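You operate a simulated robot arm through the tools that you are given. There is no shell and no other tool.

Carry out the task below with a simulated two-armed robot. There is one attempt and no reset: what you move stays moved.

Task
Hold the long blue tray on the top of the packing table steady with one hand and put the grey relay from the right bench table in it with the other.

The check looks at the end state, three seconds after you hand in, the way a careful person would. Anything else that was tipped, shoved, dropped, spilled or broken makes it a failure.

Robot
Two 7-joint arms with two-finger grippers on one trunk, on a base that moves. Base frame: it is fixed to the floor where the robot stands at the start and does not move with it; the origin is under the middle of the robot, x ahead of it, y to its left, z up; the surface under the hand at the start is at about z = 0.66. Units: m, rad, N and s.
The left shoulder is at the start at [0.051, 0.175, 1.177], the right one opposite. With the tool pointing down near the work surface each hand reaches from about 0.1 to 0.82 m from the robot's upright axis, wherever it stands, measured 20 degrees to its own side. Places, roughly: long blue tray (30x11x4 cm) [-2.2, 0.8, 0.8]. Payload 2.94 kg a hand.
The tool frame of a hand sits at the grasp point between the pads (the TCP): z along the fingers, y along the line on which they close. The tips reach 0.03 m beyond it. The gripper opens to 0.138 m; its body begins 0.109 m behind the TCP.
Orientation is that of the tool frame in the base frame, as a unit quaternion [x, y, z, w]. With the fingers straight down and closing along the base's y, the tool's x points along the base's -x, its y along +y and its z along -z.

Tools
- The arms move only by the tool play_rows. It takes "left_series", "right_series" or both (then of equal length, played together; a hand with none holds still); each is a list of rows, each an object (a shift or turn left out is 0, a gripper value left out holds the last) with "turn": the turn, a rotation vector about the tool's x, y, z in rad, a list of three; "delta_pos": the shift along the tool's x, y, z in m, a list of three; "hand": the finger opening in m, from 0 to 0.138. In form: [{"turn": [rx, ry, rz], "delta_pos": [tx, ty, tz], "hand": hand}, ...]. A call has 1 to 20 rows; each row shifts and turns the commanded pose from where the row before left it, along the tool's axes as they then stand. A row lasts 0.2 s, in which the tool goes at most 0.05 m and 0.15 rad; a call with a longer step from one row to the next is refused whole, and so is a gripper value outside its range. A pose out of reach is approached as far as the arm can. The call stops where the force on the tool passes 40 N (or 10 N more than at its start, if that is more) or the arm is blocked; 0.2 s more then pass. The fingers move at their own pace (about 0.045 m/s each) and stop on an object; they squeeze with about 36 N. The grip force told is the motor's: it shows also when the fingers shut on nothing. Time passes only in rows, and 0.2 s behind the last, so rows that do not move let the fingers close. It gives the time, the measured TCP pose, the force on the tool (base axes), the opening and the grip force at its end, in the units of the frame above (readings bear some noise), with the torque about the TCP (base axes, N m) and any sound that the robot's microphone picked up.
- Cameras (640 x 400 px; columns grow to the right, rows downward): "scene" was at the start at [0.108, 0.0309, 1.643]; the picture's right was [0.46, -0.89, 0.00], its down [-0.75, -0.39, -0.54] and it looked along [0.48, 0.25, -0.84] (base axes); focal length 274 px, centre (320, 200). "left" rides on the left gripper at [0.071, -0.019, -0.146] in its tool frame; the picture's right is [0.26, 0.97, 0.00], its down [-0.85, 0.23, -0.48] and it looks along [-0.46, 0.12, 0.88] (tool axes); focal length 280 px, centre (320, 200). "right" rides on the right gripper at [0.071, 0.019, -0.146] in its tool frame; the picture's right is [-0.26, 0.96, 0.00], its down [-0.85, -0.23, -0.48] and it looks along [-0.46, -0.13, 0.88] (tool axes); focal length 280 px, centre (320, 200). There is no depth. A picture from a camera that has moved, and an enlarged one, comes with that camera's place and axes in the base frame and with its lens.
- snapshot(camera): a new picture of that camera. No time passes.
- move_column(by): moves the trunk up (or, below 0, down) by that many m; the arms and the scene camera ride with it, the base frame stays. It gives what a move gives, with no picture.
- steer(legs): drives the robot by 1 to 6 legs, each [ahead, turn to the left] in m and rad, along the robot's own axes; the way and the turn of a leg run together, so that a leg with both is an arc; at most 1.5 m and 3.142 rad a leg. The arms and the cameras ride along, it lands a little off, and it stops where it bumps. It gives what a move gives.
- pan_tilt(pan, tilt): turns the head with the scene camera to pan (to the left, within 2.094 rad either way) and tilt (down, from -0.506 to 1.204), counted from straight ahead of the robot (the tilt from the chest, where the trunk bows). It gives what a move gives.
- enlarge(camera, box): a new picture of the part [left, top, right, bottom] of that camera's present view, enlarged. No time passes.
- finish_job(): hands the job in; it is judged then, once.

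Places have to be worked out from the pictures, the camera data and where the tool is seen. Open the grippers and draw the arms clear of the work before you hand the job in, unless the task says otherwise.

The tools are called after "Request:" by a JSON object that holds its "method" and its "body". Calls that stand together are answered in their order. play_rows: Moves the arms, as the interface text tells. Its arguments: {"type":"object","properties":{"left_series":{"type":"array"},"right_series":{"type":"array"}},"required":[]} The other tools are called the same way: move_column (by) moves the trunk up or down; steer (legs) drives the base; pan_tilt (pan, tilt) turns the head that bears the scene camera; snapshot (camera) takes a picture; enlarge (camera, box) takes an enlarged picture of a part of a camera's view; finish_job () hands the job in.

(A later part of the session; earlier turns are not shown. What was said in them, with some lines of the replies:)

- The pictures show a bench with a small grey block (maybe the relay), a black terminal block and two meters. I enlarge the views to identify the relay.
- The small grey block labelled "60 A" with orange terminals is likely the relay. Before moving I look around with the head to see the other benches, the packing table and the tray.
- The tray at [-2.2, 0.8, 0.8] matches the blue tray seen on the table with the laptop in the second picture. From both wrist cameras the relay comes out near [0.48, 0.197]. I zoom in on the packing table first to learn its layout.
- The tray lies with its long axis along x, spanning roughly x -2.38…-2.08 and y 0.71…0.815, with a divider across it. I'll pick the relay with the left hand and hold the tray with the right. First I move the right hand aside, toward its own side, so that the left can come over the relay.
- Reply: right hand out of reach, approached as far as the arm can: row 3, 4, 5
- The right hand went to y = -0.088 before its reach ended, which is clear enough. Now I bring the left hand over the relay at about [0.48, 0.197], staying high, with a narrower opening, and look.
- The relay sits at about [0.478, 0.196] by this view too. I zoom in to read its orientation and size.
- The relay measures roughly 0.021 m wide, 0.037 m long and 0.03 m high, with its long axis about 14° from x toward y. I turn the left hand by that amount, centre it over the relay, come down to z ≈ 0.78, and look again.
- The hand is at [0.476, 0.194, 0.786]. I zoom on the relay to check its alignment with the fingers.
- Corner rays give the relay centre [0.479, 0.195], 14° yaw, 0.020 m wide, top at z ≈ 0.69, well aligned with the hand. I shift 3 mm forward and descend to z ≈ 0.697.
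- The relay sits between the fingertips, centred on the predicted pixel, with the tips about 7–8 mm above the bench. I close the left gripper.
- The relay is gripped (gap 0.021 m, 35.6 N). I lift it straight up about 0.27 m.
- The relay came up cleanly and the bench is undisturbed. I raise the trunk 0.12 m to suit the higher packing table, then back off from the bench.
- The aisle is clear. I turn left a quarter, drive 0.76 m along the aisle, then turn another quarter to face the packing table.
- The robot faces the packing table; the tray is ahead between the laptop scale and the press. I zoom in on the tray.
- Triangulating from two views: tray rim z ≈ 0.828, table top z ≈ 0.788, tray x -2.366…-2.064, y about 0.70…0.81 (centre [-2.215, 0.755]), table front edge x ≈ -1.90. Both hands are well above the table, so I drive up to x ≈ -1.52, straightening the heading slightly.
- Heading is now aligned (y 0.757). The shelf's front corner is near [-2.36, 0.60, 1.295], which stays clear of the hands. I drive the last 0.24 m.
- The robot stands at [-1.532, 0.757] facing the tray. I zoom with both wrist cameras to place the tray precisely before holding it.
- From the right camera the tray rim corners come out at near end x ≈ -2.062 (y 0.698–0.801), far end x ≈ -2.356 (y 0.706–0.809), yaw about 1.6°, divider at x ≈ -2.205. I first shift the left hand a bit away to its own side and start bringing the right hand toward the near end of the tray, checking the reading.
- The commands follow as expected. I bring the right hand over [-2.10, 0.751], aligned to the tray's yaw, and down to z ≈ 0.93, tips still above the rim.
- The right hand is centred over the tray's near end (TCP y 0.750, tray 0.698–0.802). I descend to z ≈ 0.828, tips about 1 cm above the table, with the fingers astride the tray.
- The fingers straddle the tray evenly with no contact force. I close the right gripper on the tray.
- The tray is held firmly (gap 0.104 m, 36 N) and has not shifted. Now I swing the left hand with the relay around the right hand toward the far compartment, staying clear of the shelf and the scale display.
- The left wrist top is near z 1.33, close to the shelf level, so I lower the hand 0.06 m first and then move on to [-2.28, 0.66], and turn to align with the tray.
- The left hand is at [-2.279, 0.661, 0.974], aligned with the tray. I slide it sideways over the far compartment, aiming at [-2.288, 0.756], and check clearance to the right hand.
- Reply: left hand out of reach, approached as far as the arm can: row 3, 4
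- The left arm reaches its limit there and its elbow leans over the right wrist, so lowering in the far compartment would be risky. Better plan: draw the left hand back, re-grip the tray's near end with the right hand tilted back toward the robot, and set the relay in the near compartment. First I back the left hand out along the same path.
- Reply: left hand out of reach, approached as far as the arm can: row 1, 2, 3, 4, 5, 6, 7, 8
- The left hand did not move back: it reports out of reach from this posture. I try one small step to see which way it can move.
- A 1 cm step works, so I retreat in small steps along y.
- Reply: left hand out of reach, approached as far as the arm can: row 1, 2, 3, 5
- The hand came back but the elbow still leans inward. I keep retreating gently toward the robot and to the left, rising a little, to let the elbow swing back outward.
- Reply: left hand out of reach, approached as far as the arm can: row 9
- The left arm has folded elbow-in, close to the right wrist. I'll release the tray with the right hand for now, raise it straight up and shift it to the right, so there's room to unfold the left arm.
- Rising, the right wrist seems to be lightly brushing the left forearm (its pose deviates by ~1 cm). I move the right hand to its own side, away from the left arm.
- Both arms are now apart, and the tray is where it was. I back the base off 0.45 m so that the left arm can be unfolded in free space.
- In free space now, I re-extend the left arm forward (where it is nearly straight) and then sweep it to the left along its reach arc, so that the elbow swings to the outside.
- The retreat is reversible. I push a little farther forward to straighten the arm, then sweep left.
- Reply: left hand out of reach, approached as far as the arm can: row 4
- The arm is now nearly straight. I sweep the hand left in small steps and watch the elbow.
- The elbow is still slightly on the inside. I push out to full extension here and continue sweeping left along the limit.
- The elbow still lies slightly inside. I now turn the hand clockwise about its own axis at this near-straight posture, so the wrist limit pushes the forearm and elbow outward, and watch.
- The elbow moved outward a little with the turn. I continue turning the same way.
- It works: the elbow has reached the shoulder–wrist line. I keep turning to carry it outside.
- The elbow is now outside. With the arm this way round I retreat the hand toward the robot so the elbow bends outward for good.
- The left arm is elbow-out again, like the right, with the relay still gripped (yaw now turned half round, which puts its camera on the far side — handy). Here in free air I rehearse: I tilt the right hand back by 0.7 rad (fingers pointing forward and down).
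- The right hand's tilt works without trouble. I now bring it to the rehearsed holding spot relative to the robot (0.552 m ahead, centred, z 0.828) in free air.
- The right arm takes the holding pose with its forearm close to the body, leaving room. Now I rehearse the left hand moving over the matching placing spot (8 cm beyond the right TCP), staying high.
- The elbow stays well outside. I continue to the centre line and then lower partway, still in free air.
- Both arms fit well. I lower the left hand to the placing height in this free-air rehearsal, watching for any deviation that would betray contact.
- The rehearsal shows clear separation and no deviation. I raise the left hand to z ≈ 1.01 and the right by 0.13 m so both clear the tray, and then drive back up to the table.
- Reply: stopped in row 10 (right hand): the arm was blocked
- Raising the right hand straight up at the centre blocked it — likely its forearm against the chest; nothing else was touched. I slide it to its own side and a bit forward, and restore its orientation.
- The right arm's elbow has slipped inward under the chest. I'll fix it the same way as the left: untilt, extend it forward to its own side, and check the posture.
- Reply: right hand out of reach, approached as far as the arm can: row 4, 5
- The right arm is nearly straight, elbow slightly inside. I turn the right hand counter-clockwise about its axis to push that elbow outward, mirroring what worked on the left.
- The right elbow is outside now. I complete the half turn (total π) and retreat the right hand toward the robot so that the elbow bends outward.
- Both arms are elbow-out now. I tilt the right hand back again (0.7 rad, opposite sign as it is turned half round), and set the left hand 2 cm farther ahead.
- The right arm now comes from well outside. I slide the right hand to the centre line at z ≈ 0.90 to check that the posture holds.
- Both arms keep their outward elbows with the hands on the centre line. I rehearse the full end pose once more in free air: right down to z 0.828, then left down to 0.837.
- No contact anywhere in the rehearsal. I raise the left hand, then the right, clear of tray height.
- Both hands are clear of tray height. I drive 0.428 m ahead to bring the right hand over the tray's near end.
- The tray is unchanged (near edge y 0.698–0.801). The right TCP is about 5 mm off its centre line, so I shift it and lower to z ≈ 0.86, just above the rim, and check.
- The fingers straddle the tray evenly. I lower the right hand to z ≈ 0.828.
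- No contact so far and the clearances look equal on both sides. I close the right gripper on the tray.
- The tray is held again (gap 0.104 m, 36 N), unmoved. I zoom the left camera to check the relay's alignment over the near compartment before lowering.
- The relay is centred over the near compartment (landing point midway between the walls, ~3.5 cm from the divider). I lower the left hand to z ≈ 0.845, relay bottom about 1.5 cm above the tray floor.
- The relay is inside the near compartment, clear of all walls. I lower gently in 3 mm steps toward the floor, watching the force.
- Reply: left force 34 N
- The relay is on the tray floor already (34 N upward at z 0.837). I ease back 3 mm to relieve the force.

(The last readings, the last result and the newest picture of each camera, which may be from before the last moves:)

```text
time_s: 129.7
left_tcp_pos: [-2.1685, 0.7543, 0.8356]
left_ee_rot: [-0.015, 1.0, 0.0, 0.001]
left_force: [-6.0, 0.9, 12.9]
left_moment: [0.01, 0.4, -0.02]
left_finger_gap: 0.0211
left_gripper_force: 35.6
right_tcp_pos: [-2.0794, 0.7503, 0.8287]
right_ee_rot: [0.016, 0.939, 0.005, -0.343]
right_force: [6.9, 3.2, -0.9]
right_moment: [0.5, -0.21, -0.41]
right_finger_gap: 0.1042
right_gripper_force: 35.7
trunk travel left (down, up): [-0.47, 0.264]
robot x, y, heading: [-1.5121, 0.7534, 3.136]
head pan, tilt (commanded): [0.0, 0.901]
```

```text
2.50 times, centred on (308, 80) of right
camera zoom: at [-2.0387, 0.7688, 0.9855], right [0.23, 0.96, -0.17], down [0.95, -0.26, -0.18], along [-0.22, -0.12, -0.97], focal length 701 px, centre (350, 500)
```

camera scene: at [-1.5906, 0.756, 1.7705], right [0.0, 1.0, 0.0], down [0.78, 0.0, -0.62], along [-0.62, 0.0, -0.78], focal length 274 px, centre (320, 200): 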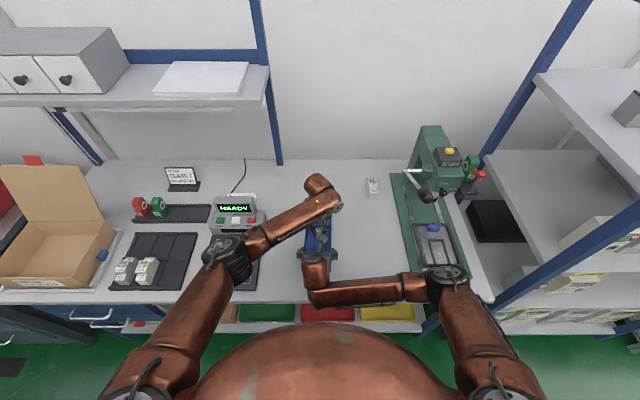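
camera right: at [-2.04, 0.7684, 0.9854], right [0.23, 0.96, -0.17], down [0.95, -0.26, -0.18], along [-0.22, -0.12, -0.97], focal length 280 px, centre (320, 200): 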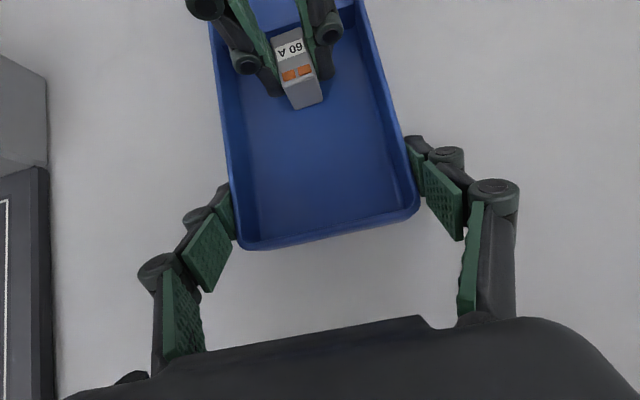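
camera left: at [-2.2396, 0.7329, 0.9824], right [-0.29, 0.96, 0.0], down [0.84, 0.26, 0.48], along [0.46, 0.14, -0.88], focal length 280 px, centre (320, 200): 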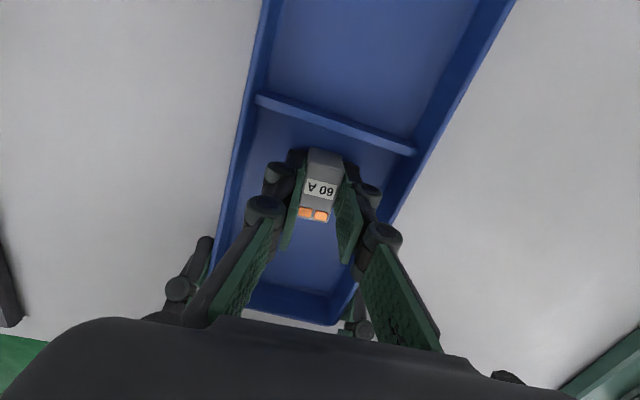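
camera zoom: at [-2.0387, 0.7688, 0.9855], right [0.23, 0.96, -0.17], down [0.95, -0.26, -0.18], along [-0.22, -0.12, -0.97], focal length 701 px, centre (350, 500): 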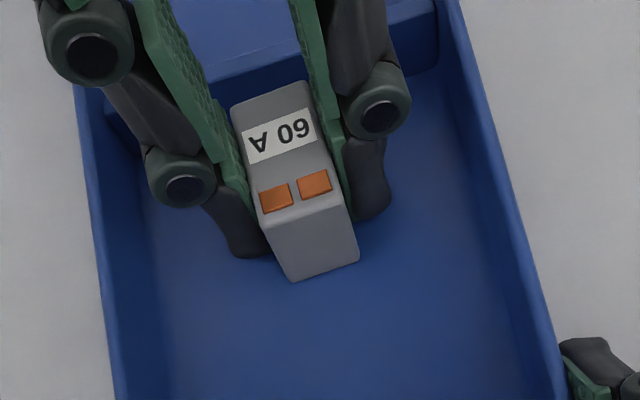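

The relay stands on the floor between the walls with about 13 N residual. I ease off another 1 mm and then open the left gripper slightly, to 0.036 m.

Request:
{"method": "play_rows", "body": {"left_series": [{"delta_pos": [0, 0, -0.001]}, {}, {"hand": 0.026}, {"hand": 0.03}, {"hand": 0.036}, {}, {}]}}

Request:
{"method": "snapshot", "body": {"camera": "left"}}

Request:
{"method": "enlarge", "body": {"camera": "right", "box": [180, 0, 436, 160]}}

```text
time_s: 131.3
left_tcp_pos: [-2.17, 0.754, 0.8373]
left_ee_rot: [-0.015, 1.0, 0.0, 0.001]
left_force: [0.5, 0.3, 0.5]
left_moment: [-0.03, -0.02, 0.01]
left_finger_gap: 0.0361
left_gripper_force: 0.0
right_tcp_pos: [-2.0814, 0.7504, 0.8284]
right_ee_rot: [0.015, 0.939, 0.004, -0.343]
right_force: [-0.3, 0.5, 0.0]
right_moment: [0.08, 0.06, 0.11]
right_finger_gap: 0.104
right_gripper_force: 35.5
trunk travel left (down, up): [-0.47, 0.264]
robot x, y, heading: [-1.5148, 0.7573, 3.14]
head pan, tilt (commanded): [0.0, 0.901]
```

```text
taken
camera left: at [-2.2407, 0.7326, 0.9829], right [-0.29, 0.96, 0.0], down [0.84, 0.26, 0.48], along [0.46, 0.14, -0.88], focal length 280 px, centre (320, 200)
```

left: 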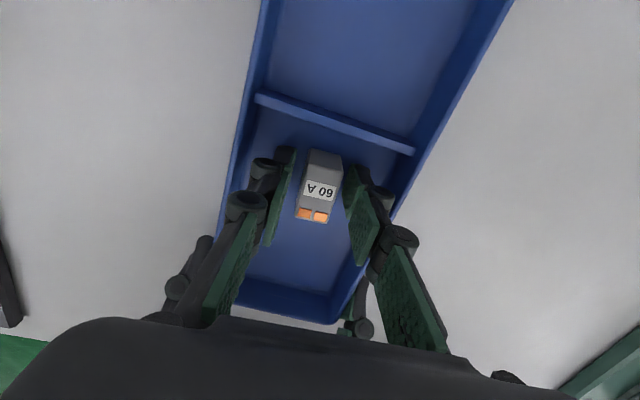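

```text
2.50 times, centred on (308, 80) of right
camera zoom: at [-2.0401, 0.7683, 0.9855], right [0.23, 0.96, -0.17], down [0.95, -0.26, -0.18], along [-0.22, -0.12, -0.97], focal length 701 px, centre (350, 500)
```

zoom: 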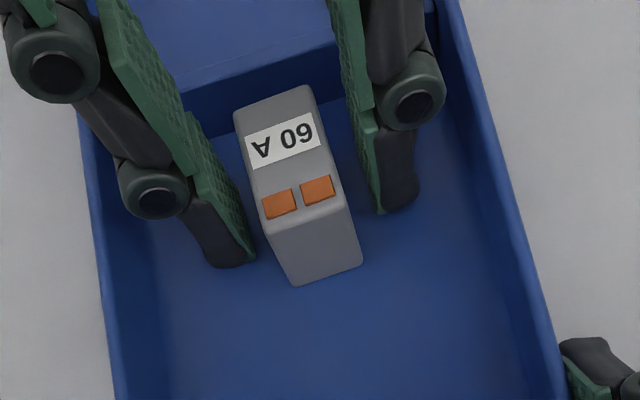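

The relay is released and rests flat in the compartment; both fingers are clear of it and of the walls. I lift the left hand straight up.

Request:
{"method": "play_rows", "body": {"left_series": [{"delta_pos": [0, 0, -0.01]}, {"delta_pos": [0, 0, -0.015]}, {"delta_pos": [0, 0, -0.02]}, {"delta_pos": [0, 0, -0.024]}, {"delta_pos": [0, 0, -0.024]}, {"delta_pos": [0, 0, -0.024]}, {"delta_pos": [0, 0, -0.024]}, {"delta_pos": [0, 0, -0.024]}, {}]}}

Request:
{"method": "snapshot", "body": {"camera": "left"}}

Request:
{"method": "snapshot", "body": {"camera": "right"}}

```text
time_s: 133.3
left_tcp_pos: [-2.1702, 0.7537, 1.002]
left_ee_rot: [-0.015, 1.0, 0.0, 0.0]
left_force: [0.0, 0.0, 0.1]
left_moment: [-0.02, 0.0, -0.01]
left_finger_gap: 0.0358
left_gripper_force: 0.1
right_tcp_pos: [-2.081, 0.75, 0.8299]
right_ee_rot: [0.016, 0.939, 0.004, -0.343]
right_force: [0.6, 0.0, 2.9]
right_moment: [0.07, 0.02, 0.01]
right_finger_gap: 0.1041
right_gripper_force: 35.8
trunk travel left (down, up): [-0.47, 0.264]
robot x, y, heading: [-1.5124, 0.7563, 3.137]
head pan, tilt (commanded): [0.0, 0.901]
```

```text
taken
camera left: at [-2.2409, 0.7331, 1.1482], right [-0.29, 0.96, 0.0], down [0.84, 0.26, 0.48], along [0.46, 0.14, -0.88], focal length 280 px, centre (320, 200)
```

left: 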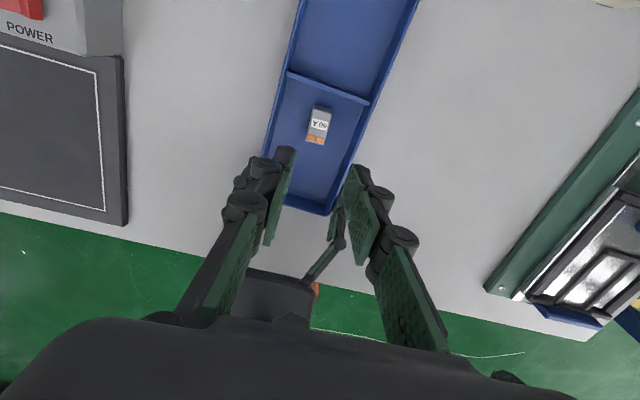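

```text
taken
camera right: at [-2.0399, 0.7685, 0.9855], right [0.23, 0.96, -0.17], down [0.95, -0.26, -0.18], along [-0.22, -0.12, -0.97], focal length 280 px, centre (320, 200)
```

right: 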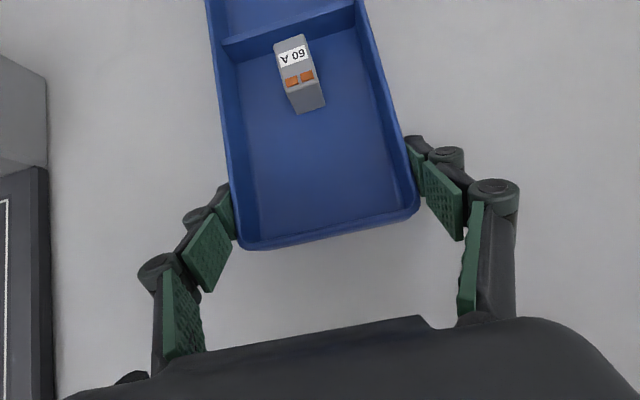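

The relay lies in the tray and the tray has not moved. Now I open the right gripper and lift that hand straight up.

Request:
{"method": "play_rows", "body": {"right_series": [{"hand": 0.115}, {"hand": 0.138}, {}, {}, {"delta_pos": [0.0065, 0, -0.0076]}, {"delta_pos": [0.0145, 0, -0.0172]}, {"delta_pos": [0.0145, 0, -0.0172]}, {"delta_pos": [0.0145, 0, -0.0172]}, {"delta_pos": [0.0065, 0, -0.0076]}, {}]}}

Request:
{"method": "snapshot", "body": {"camera": "right"}}

Request:
{"method": "snapshot", "body": {"camera": "scene"}}

```text
time_s: 135.5
left_tcp_pos: [-2.1708, 0.754, 1.0023]
left_ee_rot: [-0.015, 1.0, 0.001, 0.0]
left_force: [0.0, 0.9, 0.1]
left_moment: [0.02, 0.02, -0.03]
left_finger_gap: 0.0358
left_gripper_force: 0.0
right_tcp_pos: [-2.0817, 0.749, 0.9157]
right_ee_rot: [0.016, 0.939, 0.005, -0.343]
right_force: [0.7, 0.1, -0.1]
right_moment: [-0.01, 0.0, 0.0]
right_finger_gap: 0.1382
right_gripper_force: 0.0
trunk travel left (down, up): [-0.47, 0.264]
robot x, y, heading: [-1.512, 0.7545, 3.139]
head pan, tilt (commanded): [0.0, 0.901]
```

```text
taken
camera right: at [-2.0407, 0.7685, 1.0728], right [0.23, 0.96, -0.17], down [0.95, -0.26, -0.18], along [-0.22, -0.12, -0.97], focal length 280 px, centre (320, 200)
```

right: 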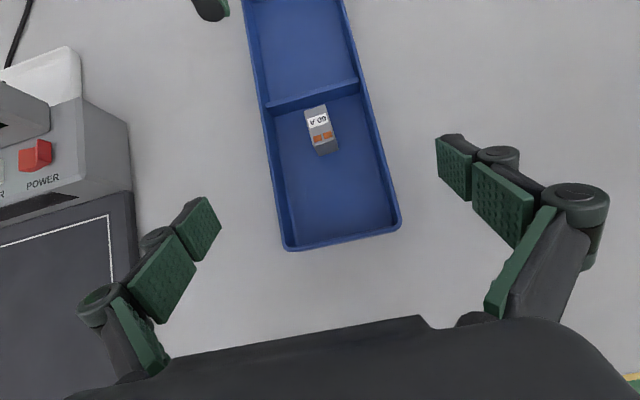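

```text
taken
camera scene: at [-1.5907, 0.756, 1.7704], right [0.0, 1.0, 0.0], down [0.78, 0.0, -0.62], along [-0.62, 0.0, -0.78], focal length 274 px, centre (320, 200)
```

scene: 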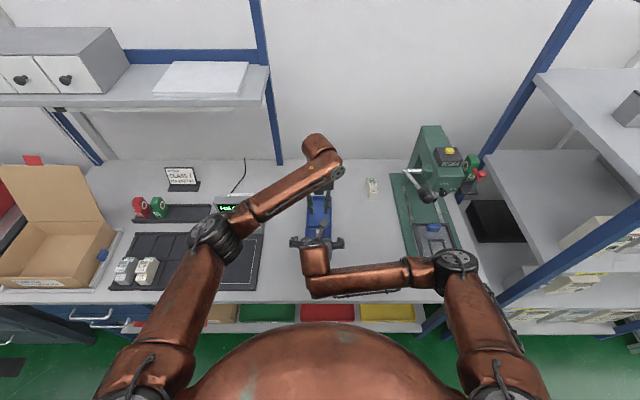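

Both hands are off. The tray and relay are in place, so I back the base away 0.45 m to draw the arms clear, and open the left gripper fully.

Request:
{"method": "steer", "body": {"legs": [[-0.45, 0.0]]}}

Request:
{"method": "play_rows", "body": {"left_series": [{"hand": 0.1}, {"hand": 0.138}, {}, {}, {}, {}]}}

Request:
{"method": "pan_tilt", "body": {"pan": 0.0, "tilt": 0.75}}

Request:
{"method": "snapshot", "body": {"camera": "scene"}}

Request:
{"method": "enlarge", "body": {"camera": "scene", "box": [220, 90, 460, 240]}}

```text
time_s: 138.2
left_tcp_pos: [-1.7202, 0.7525, 1.0033]
left_ee_rot: [-0.015, 1.0, 0.0, 0.0]
left_force: [0.4, 0.7, -1.0]
left_moment: [0.02, 0.03, 0.01]
left_finger_gap: 0.0361
left_gripper_force: 0.1
right_tcp_pos: [-1.6316, 0.7489, 0.9158]
right_ee_rot: [0.015, 0.939, 0.004, -0.343]
right_force: [0.7, 1.0, 0.5]
right_moment: [0.03, -0.01, -0.02]
right_finger_gap: 0.1379
right_gripper_force: 0.1
trunk travel left (down, up): [-0.47, 0.264]
robot x, y, heading: [-1.0583, 0.756, 3.143]
head pan, tilt (commanded): [0.0, 0.901]
```

```text
time_s: 139.6
left_tcp_pos: [-1.7192, 0.7532, 1.0005]
left_ee_rot: [-0.014, 1.0, 0.001, 0.0]
left_force: [1.7, -0.8, -0.8]
left_moment: [-0.04, 0.0, -0.02]
left_finger_gap: 0.1379
left_gripper_force: 0.1
right_tcp_pos: [-1.6313, 0.7482, 0.9153]
right_ee_rot: [0.016, 0.939, 0.005, -0.343]
right_force: [0.8, 0.4, 0.2]
right_moment: [0.01, 0.02, -0.02]
right_finger_gap: 0.1377
right_gripper_force: 0.1
trunk travel left (down, up): [-0.47, 0.264]
robot x, y, heading: [-1.0627, 0.7547, 3.134]
head pan, tilt (commanded): [0.0, 0.901]
```

```text
time_s: 140.3
left_tcp_pos: [-1.7204, 0.753, 1.0022]
left_ee_rot: [-0.014, 1.0, 0.0, 0.0]
left_force: [0.1, -0.4, 0.9]
left_moment: [-0.01, -0.02, 0.0]
left_finger_gap: 0.1384
left_gripper_force: 0.0
right_tcp_pos: [-1.6324, 0.7487, 0.9162]
right_ee_rot: [0.016, 0.939, 0.004, -0.343]
right_force: [-0.9, 0.8, 0.5]
right_moment: [0.02, -0.01, -0.01]
right_finger_gap: 0.1382
right_gripper_force: 0.1
trunk travel left (down, up): [-0.47, 0.264]
robot x, y, heading: [-1.0599, 0.7553, 3.141]
head pan, tilt (commanded): [0.0, 0.75]
```

```text
taken
camera scene: at [-1.1477, 0.7548, 1.7823], right [0.0, 1.0, 0.0], down [0.68, 0.0, -0.73], along [-0.73, 0.0, -0.68], focal length 274 px, centre (320, 200)
```

scene: 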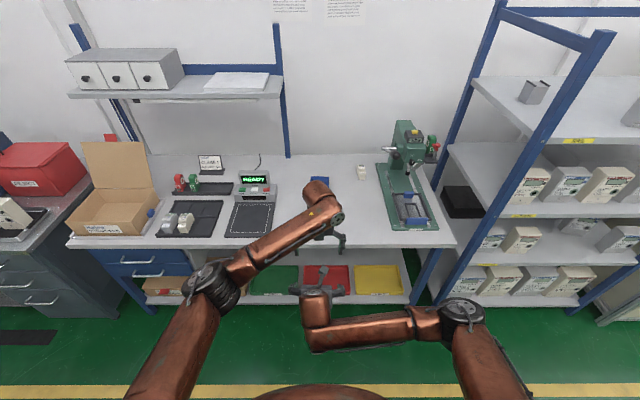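

```text
2.67 times, centred on (340, 165) of scene
camera zoom: at [-1.1477, 0.7548, 1.7823], right [0.0, 1.0, 0.0], down [0.68, 0.0, -0.73], along [-0.73, 0.0, -0.68], focal length 729 px, centre (267, 293)
```

zoom: 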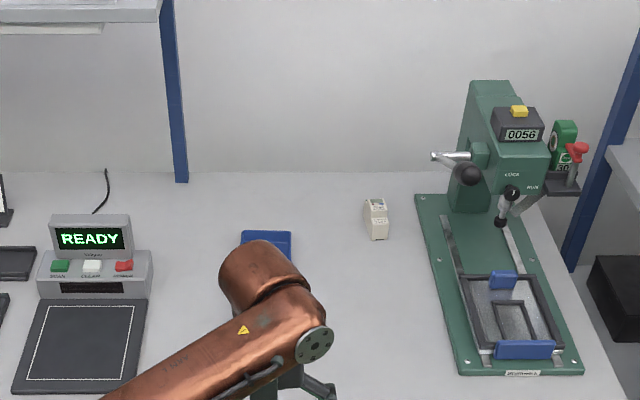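

Everything on the table looks undisturbed. I move the left hand aside to see the tray plainly.

Request:
{"method": "play_rows", "body": {"left_series": [{"delta_pos": [-0.008, -0.02, 0]}, {"delta_pos": [-0.008, -0.02, 0]}, {"delta_pos": [-0.008, -0.02, 0]}, {"delta_pos": [-0.008, -0.02, 0]}, {"delta_pos": [-0.008, -0.02, 0]}, {"delta_pos": [-0.008, -0.02, 0]}, {"delta_pos": [-0.008, -0.02, 0]}, {"delta_pos": [-0.008, -0.02, 0]}, {"delta_pos": [-0.008, -0.02, 0]}, {"delta_pos": [-0.008, -0.02, 0]}, {}]}}

Request:
{"method": "snapshot", "body": {"camera": "scene"}}

Request:
{"method": "enlarge", "body": {"camera": "scene", "box": [256, 150, 384, 230]}}

```text
time_s: 142.7
left_tcp_pos: [-1.6345, 0.5559, 1.0001]
left_ee_rot: [-0.015, 1.0, 0.001, 0.001]
left_force: [0.4, 0.5, 0.3]
left_moment: [0.02, -0.01, -0.01]
left_finger_gap: 0.138
left_gripper_force: 0.1
right_tcp_pos: [-1.6315, 0.7491, 0.9165]
right_ee_rot: [0.016, 0.939, 0.004, -0.343]
right_force: [-0.5, -0.2, -0.7]
right_moment: [-0.03, 0.01, 0.02]
right_finger_gap: 0.1379
right_gripper_force: 0.0
trunk travel left (down, up): [-0.47, 0.264]
robot x, y, heading: [-1.0621, 0.759, 3.141]
head pan, tilt (commanded): [0.0, 0.75]
```

```text
taken
camera scene: at [-1.1481, 0.7552, 1.7823], right [0.0, 1.0, 0.0], down [0.68, 0.0, -0.73], along [-0.73, 0.0, -0.68], focal length 274 px, centre (320, 200)
```

scene: 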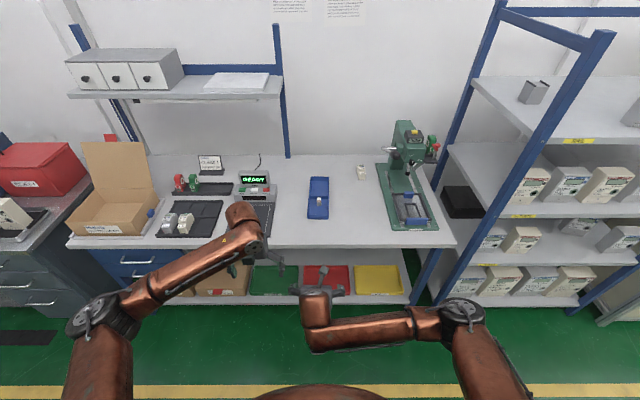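

```text
5.00 times, centred on (320, 190) of scene
camera zoom: at [-1.1481, 0.7552, 1.7823], right [0.0, 1.0, 0.0], down [0.68, 0.0, -0.73], along [-0.73, 0.0, -0.68], focal length 1367 px, centre (320, 250)
```

zoom: 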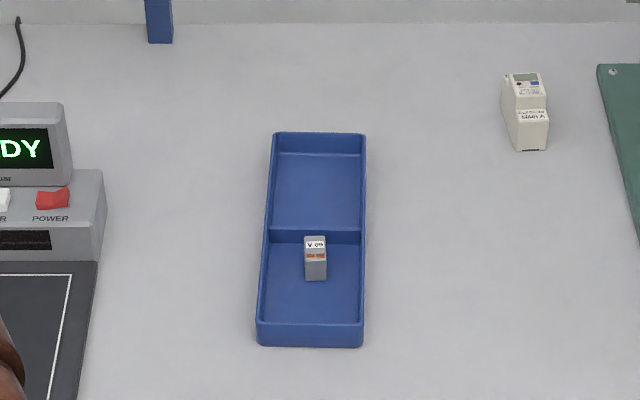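

The relay rests in the long blue tray, the tray and everything around it are undisturbed, both grippers are open, and the arms are clear. I hand the job in.

Request:
{"method": "finish_job", "body": {}}

```text
The job is handed in.
```

The grey relay (the small block marked "60 A") is lying flat in the near compartment of the long blue tray. The right hand held the tray while the left hand set the relay down. I've handed the job in.

- **Tray:** it stayed where it was, and nothing else on the packing table or the bench looked moved in the pictures.
- **Placing:** the relay touched the tray floor a little earlier than I had worked out and was briefly pressed down with about 34 N. I eased off before letting go.
- **First attempt:** I first aimed for the far compartment, but the left arm ran out of reach there and its elbow folded inward. Raising the right hand to make room, its wrist brushed lightly against the left forearm. I let go of the tray, backed off and set both arms up again, and during that the right arm was blocked once away from the table, probably against the robot's chest. I then held the tray a second time to place the relay.
- **Arms:** both grippers are open, and the robot has backed off so the arms are clear of the table.
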